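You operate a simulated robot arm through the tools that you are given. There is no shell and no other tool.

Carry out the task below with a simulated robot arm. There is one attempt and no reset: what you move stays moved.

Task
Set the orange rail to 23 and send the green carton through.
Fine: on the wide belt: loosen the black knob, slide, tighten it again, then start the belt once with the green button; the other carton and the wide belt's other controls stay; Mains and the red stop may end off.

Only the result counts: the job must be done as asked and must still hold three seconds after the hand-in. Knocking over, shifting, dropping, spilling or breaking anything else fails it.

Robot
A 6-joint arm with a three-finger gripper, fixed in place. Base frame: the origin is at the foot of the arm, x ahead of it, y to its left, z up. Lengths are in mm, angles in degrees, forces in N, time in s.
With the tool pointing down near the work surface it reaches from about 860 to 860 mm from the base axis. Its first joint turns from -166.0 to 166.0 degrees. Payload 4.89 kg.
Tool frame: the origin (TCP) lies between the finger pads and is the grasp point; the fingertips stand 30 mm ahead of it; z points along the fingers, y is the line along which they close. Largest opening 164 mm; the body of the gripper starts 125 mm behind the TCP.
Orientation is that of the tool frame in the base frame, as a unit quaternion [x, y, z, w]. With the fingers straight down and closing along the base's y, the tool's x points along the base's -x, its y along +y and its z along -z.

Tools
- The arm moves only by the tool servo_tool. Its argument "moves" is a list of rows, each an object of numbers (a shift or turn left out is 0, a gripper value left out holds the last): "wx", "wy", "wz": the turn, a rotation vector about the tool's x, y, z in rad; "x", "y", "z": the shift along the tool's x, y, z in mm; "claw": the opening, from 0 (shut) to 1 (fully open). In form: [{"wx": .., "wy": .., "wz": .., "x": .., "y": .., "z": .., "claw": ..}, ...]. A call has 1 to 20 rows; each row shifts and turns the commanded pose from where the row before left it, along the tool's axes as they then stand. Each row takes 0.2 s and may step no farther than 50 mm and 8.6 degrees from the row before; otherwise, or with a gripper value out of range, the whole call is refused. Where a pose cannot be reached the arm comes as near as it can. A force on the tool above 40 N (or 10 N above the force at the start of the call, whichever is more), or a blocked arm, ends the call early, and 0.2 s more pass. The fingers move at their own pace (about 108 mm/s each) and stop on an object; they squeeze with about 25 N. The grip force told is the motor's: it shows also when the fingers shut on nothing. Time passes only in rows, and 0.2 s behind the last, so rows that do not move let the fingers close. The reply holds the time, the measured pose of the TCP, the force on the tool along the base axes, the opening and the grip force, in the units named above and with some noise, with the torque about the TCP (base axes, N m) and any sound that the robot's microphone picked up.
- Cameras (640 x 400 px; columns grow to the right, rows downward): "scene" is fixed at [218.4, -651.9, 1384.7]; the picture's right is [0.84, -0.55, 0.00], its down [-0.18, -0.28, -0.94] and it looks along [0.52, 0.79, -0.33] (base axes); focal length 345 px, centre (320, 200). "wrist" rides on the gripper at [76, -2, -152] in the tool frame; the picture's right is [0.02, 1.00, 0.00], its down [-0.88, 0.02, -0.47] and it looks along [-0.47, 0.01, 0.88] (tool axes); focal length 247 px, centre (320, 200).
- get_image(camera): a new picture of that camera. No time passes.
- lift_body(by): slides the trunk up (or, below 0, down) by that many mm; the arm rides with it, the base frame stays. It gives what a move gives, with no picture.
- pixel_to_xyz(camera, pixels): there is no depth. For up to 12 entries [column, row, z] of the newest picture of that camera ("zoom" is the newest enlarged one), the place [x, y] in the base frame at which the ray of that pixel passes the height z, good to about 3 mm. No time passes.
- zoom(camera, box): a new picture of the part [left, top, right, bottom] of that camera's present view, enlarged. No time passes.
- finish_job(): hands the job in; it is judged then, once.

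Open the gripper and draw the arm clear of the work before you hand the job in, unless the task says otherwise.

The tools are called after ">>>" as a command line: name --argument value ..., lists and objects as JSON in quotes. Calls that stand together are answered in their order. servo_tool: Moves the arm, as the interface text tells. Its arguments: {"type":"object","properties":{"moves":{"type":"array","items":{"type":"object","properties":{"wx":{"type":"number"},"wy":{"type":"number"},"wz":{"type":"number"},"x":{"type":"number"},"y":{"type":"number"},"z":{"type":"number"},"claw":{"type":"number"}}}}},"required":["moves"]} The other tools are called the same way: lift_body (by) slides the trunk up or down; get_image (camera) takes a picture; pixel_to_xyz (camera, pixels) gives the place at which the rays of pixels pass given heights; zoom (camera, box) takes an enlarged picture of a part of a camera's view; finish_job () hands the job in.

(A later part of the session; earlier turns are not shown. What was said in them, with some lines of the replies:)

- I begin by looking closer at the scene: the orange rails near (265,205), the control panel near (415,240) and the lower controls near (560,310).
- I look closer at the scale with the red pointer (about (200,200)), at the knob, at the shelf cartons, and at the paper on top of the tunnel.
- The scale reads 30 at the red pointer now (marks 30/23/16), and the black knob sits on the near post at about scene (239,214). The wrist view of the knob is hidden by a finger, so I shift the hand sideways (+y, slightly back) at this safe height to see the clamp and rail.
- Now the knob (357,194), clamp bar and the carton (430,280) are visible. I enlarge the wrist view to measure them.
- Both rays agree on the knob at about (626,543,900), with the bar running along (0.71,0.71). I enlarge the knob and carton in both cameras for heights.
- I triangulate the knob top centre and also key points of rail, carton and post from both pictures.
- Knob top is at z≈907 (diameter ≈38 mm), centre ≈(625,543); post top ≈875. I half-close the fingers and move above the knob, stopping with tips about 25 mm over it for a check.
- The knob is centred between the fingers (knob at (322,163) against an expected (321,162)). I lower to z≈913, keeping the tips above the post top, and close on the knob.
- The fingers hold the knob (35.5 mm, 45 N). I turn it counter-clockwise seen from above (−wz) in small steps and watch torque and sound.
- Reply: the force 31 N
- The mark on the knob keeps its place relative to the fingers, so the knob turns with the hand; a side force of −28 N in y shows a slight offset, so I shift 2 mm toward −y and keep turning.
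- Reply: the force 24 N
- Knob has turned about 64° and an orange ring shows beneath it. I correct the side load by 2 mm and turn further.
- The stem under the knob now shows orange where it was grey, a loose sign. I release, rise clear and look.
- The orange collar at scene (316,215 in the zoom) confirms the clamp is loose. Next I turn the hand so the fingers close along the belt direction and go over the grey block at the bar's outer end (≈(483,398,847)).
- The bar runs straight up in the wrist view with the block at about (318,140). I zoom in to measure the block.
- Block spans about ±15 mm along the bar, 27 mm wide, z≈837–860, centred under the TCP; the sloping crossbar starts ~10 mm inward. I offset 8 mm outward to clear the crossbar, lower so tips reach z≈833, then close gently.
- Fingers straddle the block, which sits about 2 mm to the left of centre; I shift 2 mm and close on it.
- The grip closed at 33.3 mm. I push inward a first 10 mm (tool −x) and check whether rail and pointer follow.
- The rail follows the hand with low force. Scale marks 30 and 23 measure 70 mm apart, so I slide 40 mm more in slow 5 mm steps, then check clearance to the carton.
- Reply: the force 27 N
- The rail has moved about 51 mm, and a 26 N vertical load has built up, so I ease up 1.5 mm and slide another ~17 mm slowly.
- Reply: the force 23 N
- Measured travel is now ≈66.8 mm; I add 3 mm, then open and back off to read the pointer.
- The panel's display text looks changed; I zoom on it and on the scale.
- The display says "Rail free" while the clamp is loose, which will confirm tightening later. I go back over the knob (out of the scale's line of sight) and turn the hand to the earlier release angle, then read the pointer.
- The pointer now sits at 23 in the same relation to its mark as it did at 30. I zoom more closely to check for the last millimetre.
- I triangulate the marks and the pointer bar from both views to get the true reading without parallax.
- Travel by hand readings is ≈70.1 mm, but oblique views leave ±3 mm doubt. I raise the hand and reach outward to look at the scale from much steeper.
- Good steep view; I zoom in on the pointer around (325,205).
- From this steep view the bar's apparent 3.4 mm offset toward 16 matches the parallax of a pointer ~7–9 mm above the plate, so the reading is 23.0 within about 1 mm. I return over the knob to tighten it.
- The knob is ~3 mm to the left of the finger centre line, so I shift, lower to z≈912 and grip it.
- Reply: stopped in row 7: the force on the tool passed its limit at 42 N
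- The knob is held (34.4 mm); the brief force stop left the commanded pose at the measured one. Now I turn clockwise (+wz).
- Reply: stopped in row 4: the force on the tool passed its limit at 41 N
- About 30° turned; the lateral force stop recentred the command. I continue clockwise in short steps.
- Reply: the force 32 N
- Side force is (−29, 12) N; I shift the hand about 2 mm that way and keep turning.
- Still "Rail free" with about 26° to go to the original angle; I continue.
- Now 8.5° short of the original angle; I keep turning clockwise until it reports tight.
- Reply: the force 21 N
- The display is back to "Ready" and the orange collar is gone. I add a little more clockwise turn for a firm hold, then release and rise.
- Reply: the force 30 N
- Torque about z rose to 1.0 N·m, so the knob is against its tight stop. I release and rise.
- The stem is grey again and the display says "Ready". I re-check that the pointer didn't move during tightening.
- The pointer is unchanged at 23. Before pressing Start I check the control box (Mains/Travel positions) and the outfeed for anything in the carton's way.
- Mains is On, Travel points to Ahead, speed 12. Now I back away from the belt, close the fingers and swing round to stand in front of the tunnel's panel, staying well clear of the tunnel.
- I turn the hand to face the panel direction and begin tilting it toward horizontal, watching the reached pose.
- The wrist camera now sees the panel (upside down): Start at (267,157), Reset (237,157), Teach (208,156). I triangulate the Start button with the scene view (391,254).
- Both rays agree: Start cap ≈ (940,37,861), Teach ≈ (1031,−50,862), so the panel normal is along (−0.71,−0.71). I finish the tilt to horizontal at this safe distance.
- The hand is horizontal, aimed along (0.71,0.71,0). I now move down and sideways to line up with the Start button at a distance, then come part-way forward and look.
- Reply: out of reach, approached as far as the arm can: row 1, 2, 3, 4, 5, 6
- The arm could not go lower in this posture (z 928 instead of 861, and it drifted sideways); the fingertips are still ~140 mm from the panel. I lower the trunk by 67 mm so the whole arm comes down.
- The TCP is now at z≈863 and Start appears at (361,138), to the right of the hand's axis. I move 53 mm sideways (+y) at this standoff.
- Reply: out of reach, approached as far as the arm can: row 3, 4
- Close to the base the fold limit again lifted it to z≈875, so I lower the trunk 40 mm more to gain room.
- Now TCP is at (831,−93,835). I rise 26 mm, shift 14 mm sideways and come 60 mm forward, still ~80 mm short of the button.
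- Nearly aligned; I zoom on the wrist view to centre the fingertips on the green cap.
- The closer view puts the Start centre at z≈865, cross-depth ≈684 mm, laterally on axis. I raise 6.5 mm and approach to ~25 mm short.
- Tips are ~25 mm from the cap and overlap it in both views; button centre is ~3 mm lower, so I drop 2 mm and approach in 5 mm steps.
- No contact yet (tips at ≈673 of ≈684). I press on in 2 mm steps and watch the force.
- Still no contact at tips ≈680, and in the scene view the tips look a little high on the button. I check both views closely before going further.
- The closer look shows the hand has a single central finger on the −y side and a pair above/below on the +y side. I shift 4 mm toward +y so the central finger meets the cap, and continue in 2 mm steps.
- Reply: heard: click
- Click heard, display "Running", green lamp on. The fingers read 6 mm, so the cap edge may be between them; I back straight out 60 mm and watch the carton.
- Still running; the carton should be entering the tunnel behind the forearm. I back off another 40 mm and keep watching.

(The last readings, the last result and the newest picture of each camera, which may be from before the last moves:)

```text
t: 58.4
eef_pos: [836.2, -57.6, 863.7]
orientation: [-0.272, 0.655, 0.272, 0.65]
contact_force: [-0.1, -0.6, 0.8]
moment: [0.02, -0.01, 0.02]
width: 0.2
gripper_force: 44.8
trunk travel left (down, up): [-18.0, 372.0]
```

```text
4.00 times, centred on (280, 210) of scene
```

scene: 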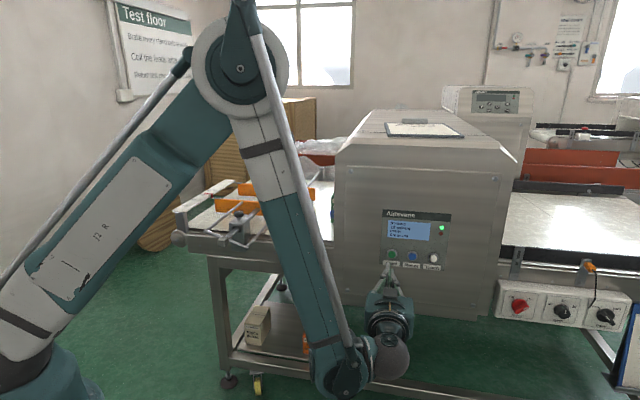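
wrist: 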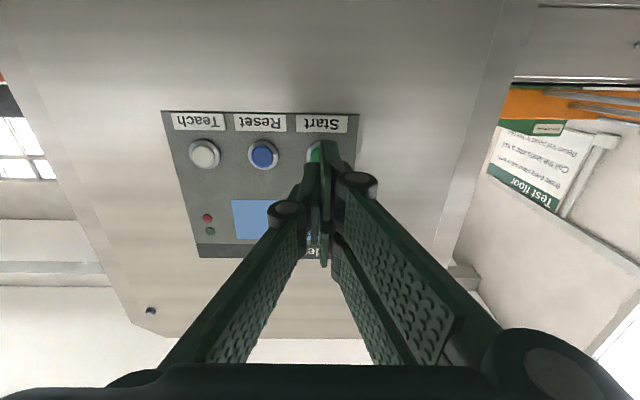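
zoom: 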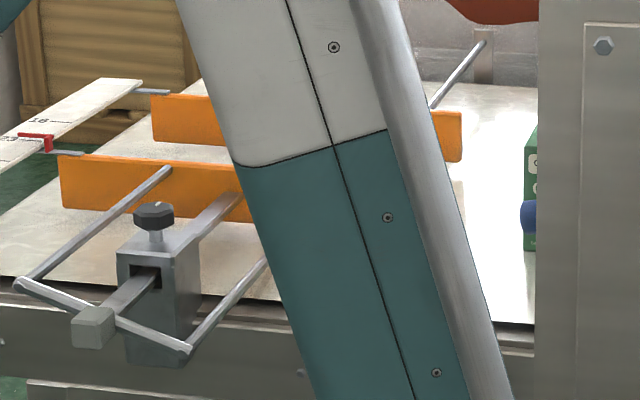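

The carton is entering the tunnel (green at scene ≈(413? zoom 530,190)). I wait 1 s at a time, watching the outfeed.

>>> servo_tool --moves '[{"z": 0}, {"z": 0}, {"z": 0}, {"z": 0}, {"z": 0}]'

>>> get_image --camera "scene"

```text
t: 59.6
eef_pos: [836.6, -58.5, 864.7]
orientation: [-0.272, 0.655, 0.272, 0.651]
contact_force: [0.6, 0.4, -0.2]
moment: [0.0, 0.04, 0.01]
width: 0.0
gripper_force: 45.1
trunk travel left (down, up): [-18.0, 372.0]
```

```text
taken
```

scene: 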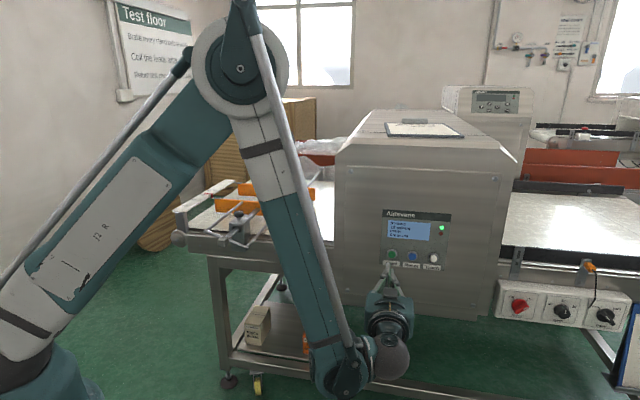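

The carton is inside the tunnel now; the display still shows Running. I wait further in short intervals.

>>> servo_tool --moves '[{"z": 0}, {"z": 0}, {"z": 0}, {"z": 0}, {"z": 0}]'

>>> get_image --camera "scene"

>>> zoom --camera "scene" --box '[370, 200, 470, 280]'

```text
t: 60.8
eef_pos: [836.7, -58.2, 864.3]
orientation: [-0.271, 0.655, 0.271, 0.651]
contact_force: [-0.5, 0.5, 0.1]
moment: [0.02, -0.01, 0.01]
width: 0.2
gripper_force: 45.0
trunk travel left (down, up): [-18.0, 372.0]
```

```text
taken
```

scene: 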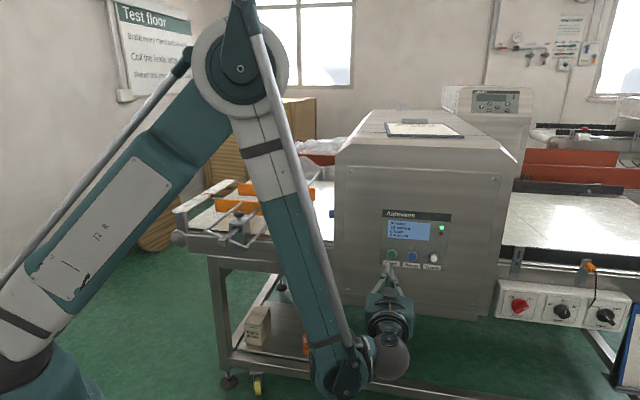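

```text
5.00 times, centred on (420, 240) of scene
```

zoom: 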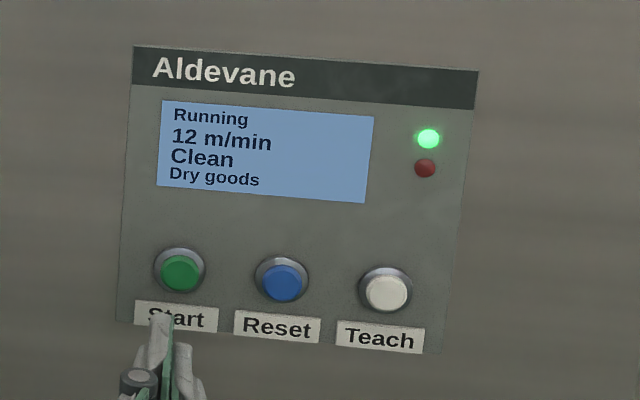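

The display now shows "Clean": the carton has been checked. I keep waiting for it to come out on the outfeed.

>>> servo_tool --moves '[{"z": 0}, {"z": 0}, {"z": 0}, {"z": 0}]'

>>> get_image --camera "scene"

>>> zoom --camera "scene" --box '[370, 200, 470, 280]'

```text
t: 61.8
eef_pos: [836.1, -59.2, 863.3]
orientation: [-0.272, 0.655, 0.272, 0.65]
contact_force: [-0.4, 0.2, 0.9]
moment: [0.05, -0.01, 0.03]
width: 0.0
gripper_force: 44.5
trunk travel left (down, up): [-18.0, 372.0]
```

```text
taken
```

scene: 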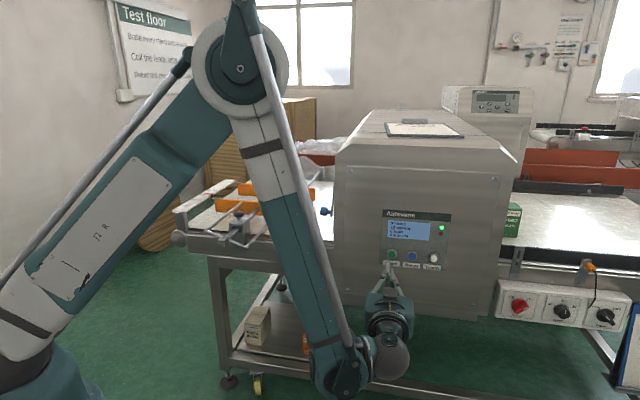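

```text
5.00 times, centred on (420, 240) of scene
```

zoom: 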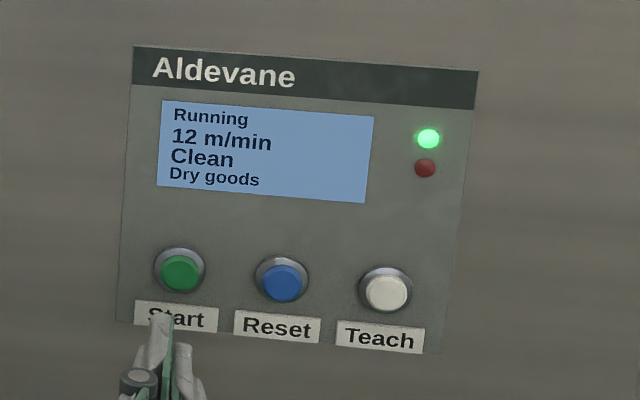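

The carton has come out at scene (512,220), upright. I wait in short steps to see whether the orange sensor at (588,265) stops the belt.

>>> servo_tool --moves '[{"z": 0}, {"z": 0}, {"z": 0}]'

>>> get_image --camera "scene"

>>> zoom --camera "scene" --box '[370, 200, 470, 280]'

```text
t: 62.6
eef_pos: [837.8, -58.5, 863.7]
orientation: [-0.272, 0.654, 0.272, 0.651]
contact_force: [0.2, 0.0, -0.4]
moment: [-0.03, 0.03, 0.03]
width: 0.0
gripper_force: 45.2
trunk travel left (down, up): [-18.0, 372.0]
```

```text
taken
```

scene: 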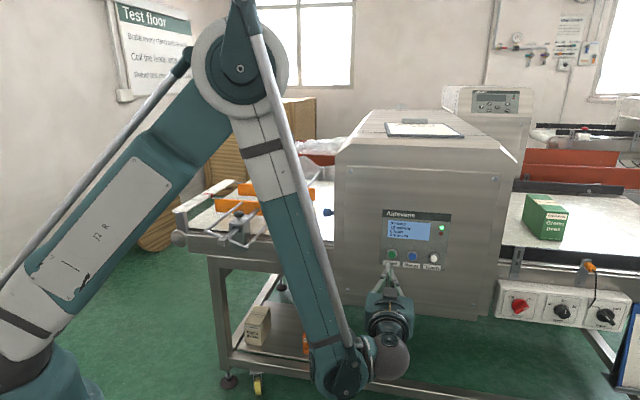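

```text
5.00 times, centred on (420, 240) of scene
```

zoom: 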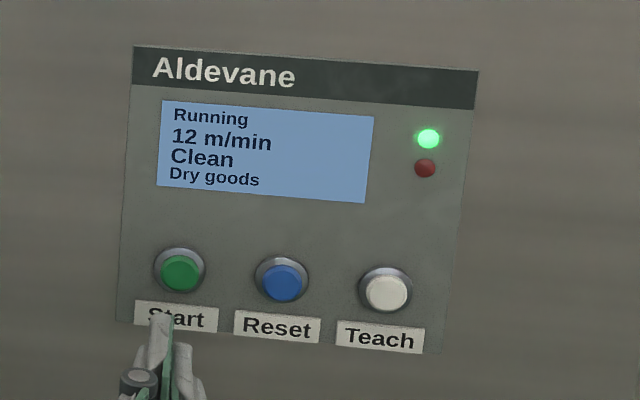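

The carton is upright at (545,217) and moving on. I continue in small waits.

>>> servo_tool --moves '[{"z": 0}, {"z": 0}]'

>>> get_image --camera "scene"

>>> zoom --camera "scene" --box '[370, 200, 470, 280]'

```text
t: 63.2
eef_pos: [837.2, -58.6, 864.2]
orientation: [-0.272, 0.654, 0.272, 0.651]
contact_force: [0.5, 0.2, -0.3]
moment: [0.02, 0.05, 0.01]
width: 0.0
gripper_force: 44.7
trunk travel left (down, up): [-18.0, 372.0]
```

```text
taken
```

scene: 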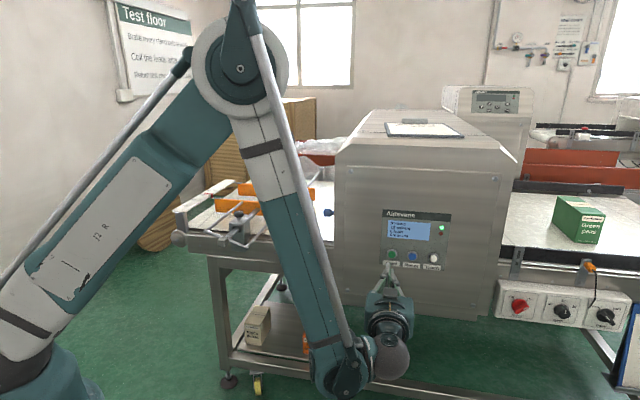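

```text
5.00 times, centred on (420, 240) of scene
```

zoom: 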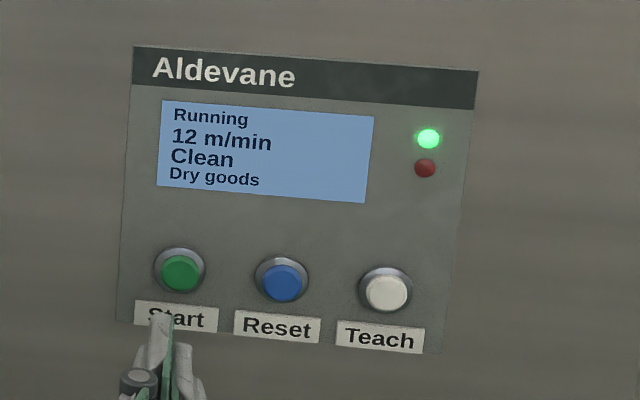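

The carton is at (580,217), reaching the sensor. I wait one more short step.

>>> servo_tool --moves '[{"z": 0}]'

>>> get_image --camera "scene"

>>> zoom --camera "scene" --box '[370, 200, 470, 280]'

```text
t: 63.6
eef_pos: [835.9, -59.6, 864.7]
orientation: [-0.272, 0.654, 0.272, 0.651]
contact_force: [-0.5, 0.2, 0.0]
moment: [0.02, 0.03, -0.04]
width: 0.2
gripper_force: 44.4
trunk travel left (down, up): [-18.0, 372.0]
```

```text
taken
```

scene: 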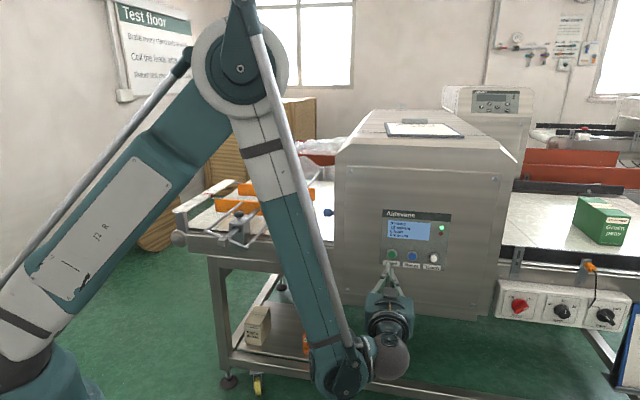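

```text
5.00 times, centred on (420, 240) of scene
```

zoom: 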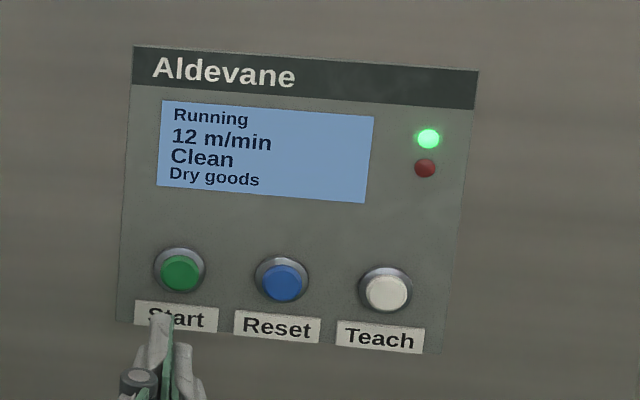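

The carton has passed the first sensor and the belt still runs. I look closely at the outfeed end before letting more time pass.

>>> zoom --camera "scene" --box '[540, 170, 640, 300]'

>>> get_image --camera "wrist"

```text
3.08 times, centred on (590, 235) of scene
```

zoom: 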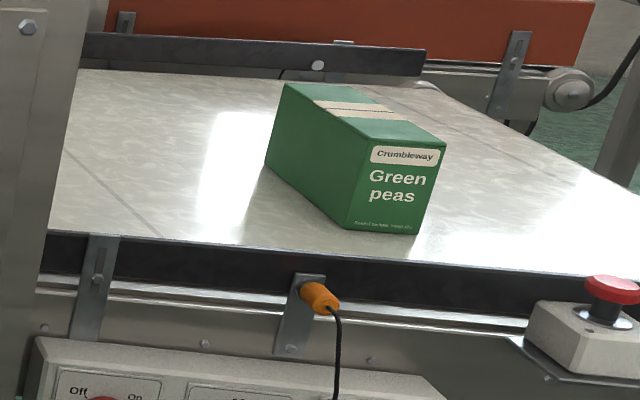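

```text
taken
```

wrist: 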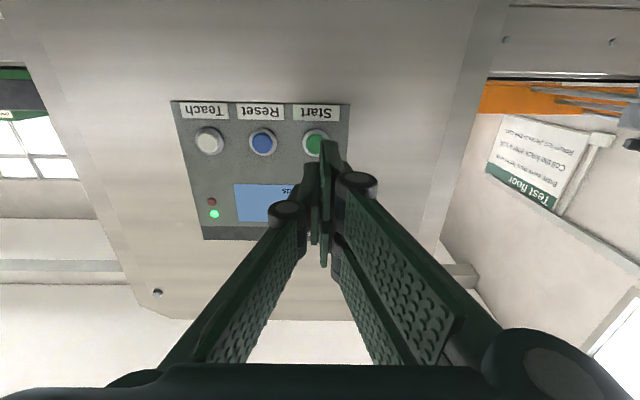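

A reflector at zoom (318,65) faces the sensor at (320,297): the beam line is still blocked by the carton's rear edge, so it likely trips when the carton clears. I let one more short step pass.

>>> servo_tool --moves '[{"z": 0}]'

>>> zoom --camera "scene" --box '[370, 200, 470, 280]'

>>> zoom --camera "scene" --box '[540, 170, 640, 300]'

```text
t: 64.0
eef_pos: [837.1, -60.2, 865.0]
orientation: [-0.272, 0.654, 0.272, 0.651]
contact_force: [-0.8, -0.3, 0.1]
moment: [0.03, -0.03, -0.01]
width: 0.0
gripper_force: 45.2
trunk travel left (down, up): [-18.0, 372.0]
```

```text
5.00 times, centred on (420, 240) of scene
```

zoom: 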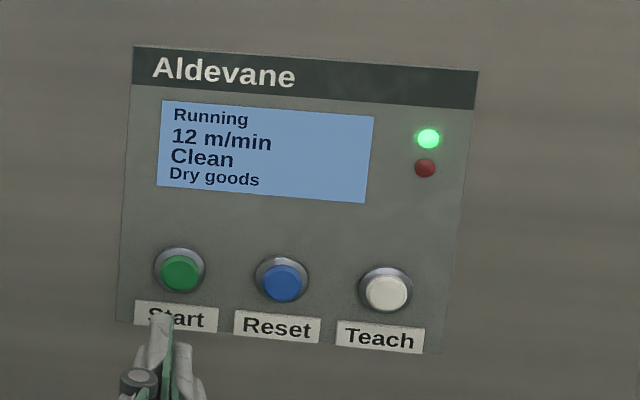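

```text
3.08 times, centred on (590, 235) of scene
```

zoom: 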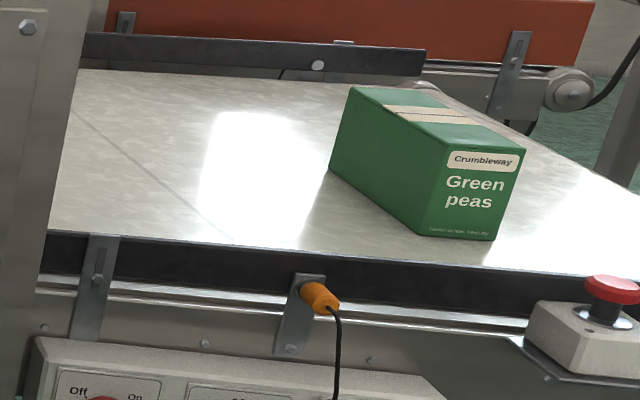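

The carton just cleared the beam; display still "Running". The zoom seems to show past the frame's right edge, so I look there for what lies at the belt end.

>>> zoom --camera "scene" --box '[600, 100, 640, 400]'

>>> zoom --camera "scene" --box '[620, 150, 640, 330]'

```text
1.33 times, centred on (620, 250) of scene
```

zoom: 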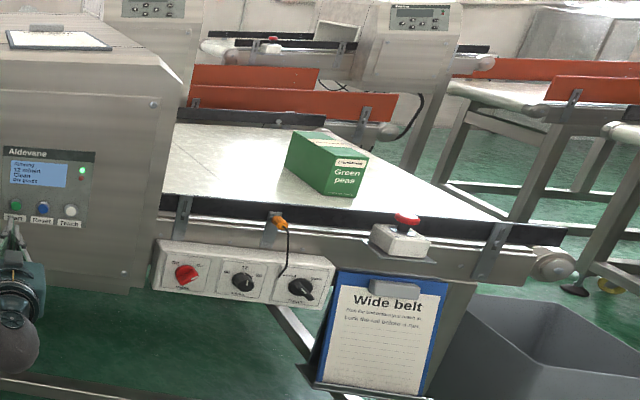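

```text
2.22 times, centred on (630, 240) of scene
```

zoom: 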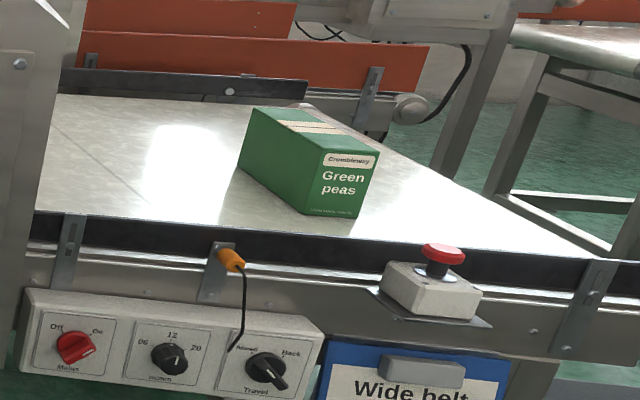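

A grey catch bin stands under the belt's end, so the carton is carried off into it if the belt does not stop by itself. I let time run on and watch.

>>> servo_tool --moves '[{"z": 0}]'

>>> zoom --camera "scene" --box '[600, 100, 640, 400]'

>>> zoom --camera "scene" --box '[370, 200, 470, 280]'

```text
t: 64.4
eef_pos: [837.2, -59.7, 864.3]
orientation: [-0.273, 0.654, 0.272, 0.651]
contact_force: [-0.9, -0.2, 0.1]
moment: [-0.07, 0.02, 0.0]
width: 0.0
gripper_force: 45.5
trunk travel left (down, up): [-18.0, 372.0]
```

```text
1.33 times, centred on (620, 250) of scene
```

zoom: 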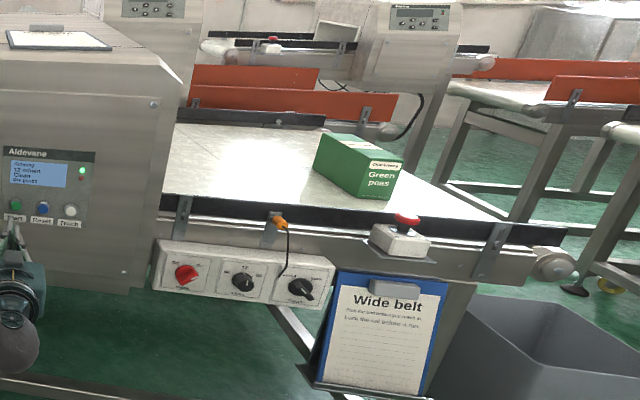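

```text
5.00 times, centred on (420, 240) of scene
```

zoom: 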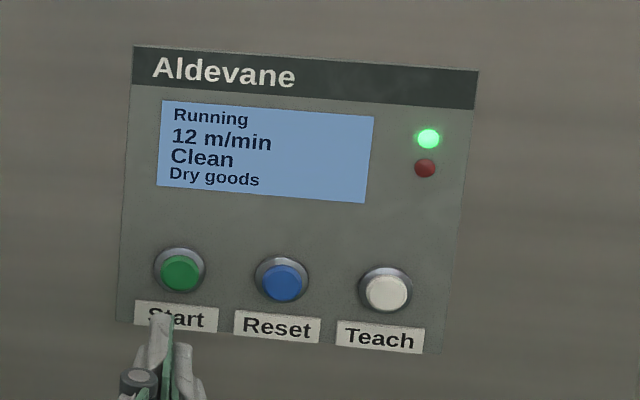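

The carton keeps moving upright toward the end. I continue.

>>> servo_tool --moves '[{"z": 0}]'

>>> zoom --camera "scene" --box '[600, 100, 640, 400]'

>>> zoom --camera "scene" --box '[370, 200, 470, 280]'

```text
t: 64.8
eef_pos: [836.8, -58.8, 864.4]
orientation: [-0.272, 0.654, 0.272, 0.651]
contact_force: [0.6, -0.5, -0.2]
moment: [-0.02, 0.02, -0.04]
width: 0.0
gripper_force: 45.3
trunk travel left (down, up): [-18.0, 372.0]
```

```text
1.33 times, centred on (620, 250) of scene
```

zoom: 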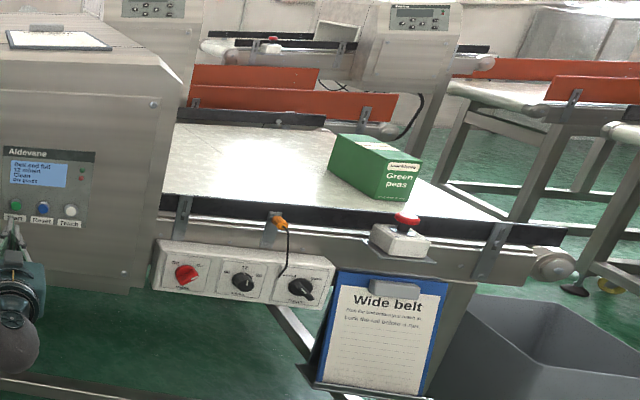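

```text
5.00 times, centred on (420, 240) of scene
```

zoom: 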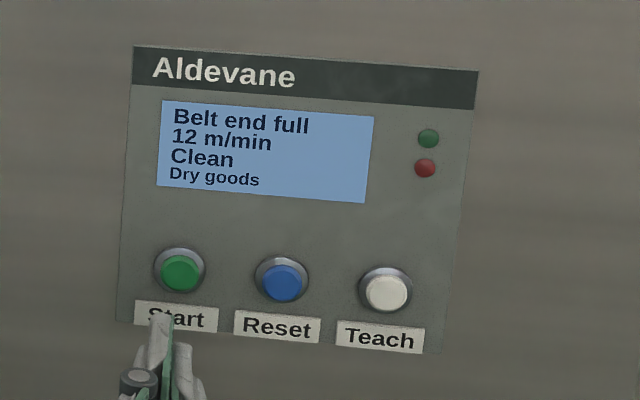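

"Belt end full": the belt stopped by itself with the carton upright near the outfeed end. Now I raise the trunk back, which lifts the hand straight up in front of the panel, clear of everything.

>>> lift_body --by 107

>>> servo_tool --moves '[{"z": -30, "claw": 0.5}, {"z": -30}, {"z": -30}, {"z": -30}, {"z": -30}, {"z": 0}]'

>>> get_image --camera "scene"

>>> zoom --camera "scene" --box '[600, 100, 640, 400]'

```text
t: 66.2
eef_pos: [837.4, -58.9, 970.7]
orientation: [-0.272, 0.655, 0.272, 0.651]
contact_force: [-1.1, -0.3, -0.4]
moment: [-0.03, -0.01, 0.0]
width: 0.0
gripper_force: 45.0
trunk travel left (down, up): [-125.0, 265.0]
```

```text
t: 67.6
eef_pos: [736.4, -167.1, 980.4]
orientation: [-0.273, 0.655, 0.272, 0.65]
contact_force: [0.9, 0.8, -0.5]
moment: [0.0, -0.03, 0.0]
width: 81.9
gripper_force: 0.0
out of reach, approached as far as the arm can: row 3, 4
trunk travel left (down, up): [-125.0, 265.0]
```

```text
taken
```

scene: 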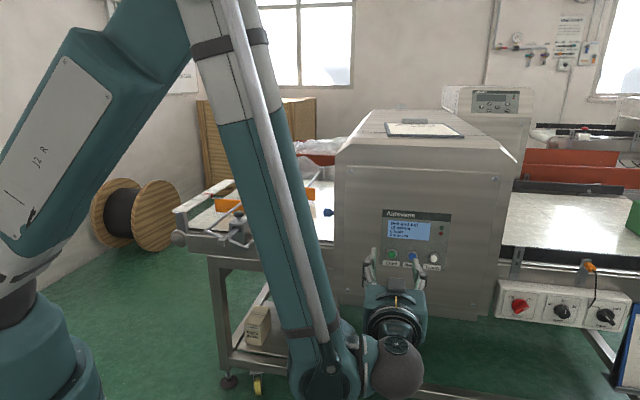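

```text
1.33 times, centred on (620, 250) of scene
```

zoom: 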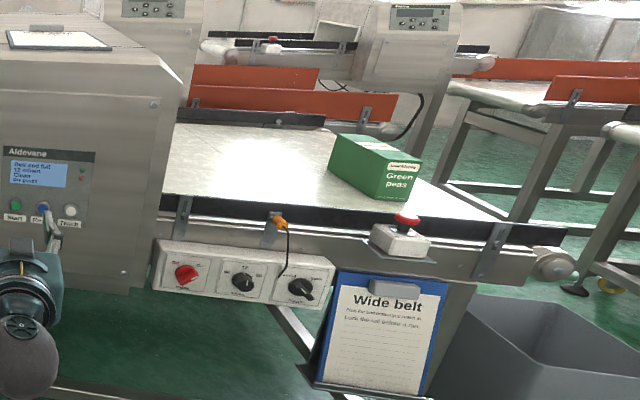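

The carton is still at rest at the same place and the belt is stopped. I check the rail pointer, knob and display one last time.

>>> zoom --camera "scene" --box '[165, 165, 265, 255]'

>>> zoom --camera "scene" --box '[370, 200, 470, 280]'

>>> zoom --camera "scene" --box '[500, 280, 630, 335]'

```text
4.44 times, centred on (215, 210) of scene
```

zoom: 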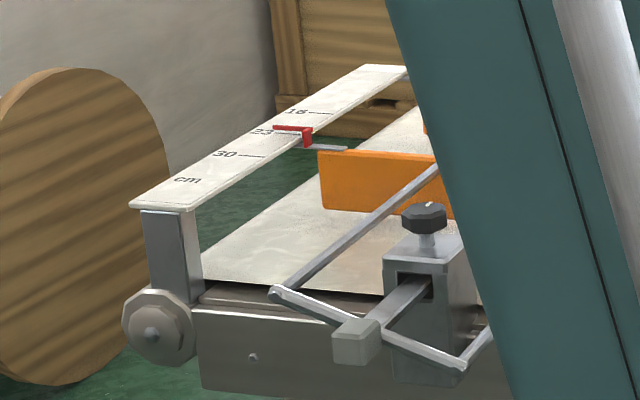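

```text
5.00 times, centred on (420, 240) of scene
```

zoom: 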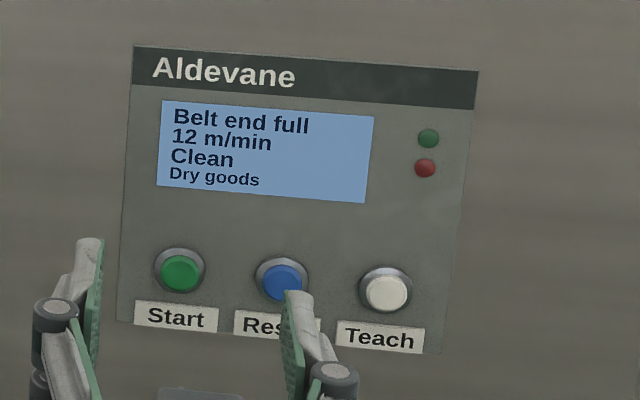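

```text
4.92 times, centred on (565, 308) of scene
```

zoom: 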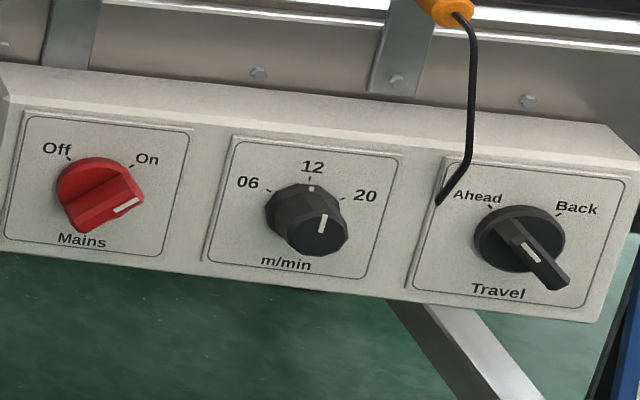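

Pointer at 23, knob tight (grey stem), belt stopped with "Clean / Belt end full", the green carton upright on the outfeed, other controls untouched, and the open hand ~250 mm clear of the panel. I hand the job in.

>>> finish_job

```text
The job is handed in.
```

The orange rail is set to 23 and locked, and the green carton has gone through the machine. I've handed the job in but have no verdict back.

- **Rail:** I loosened the black knob, slid the rail 70 mm from 30, and tightened the knob again. The pointer reads 23 to within about 1 mm, and the display went from "Rail free" back to "Ready".
- **Belt run:** I pressed the green Start button once. The carton came out upright, the display showed "Clean", and the belt then stopped by itself with "Belt end full".
- **Where the carton is:** It is standing on the outfeed near the end of the belt and had not moved after the belt stopped.
- **Other controls:** I didn't touch any of them. Mains is still On, speed is at 12, and travel is set to Ahead.
- **Arm:** The gripper is open and about 250 mm clear of the panel.
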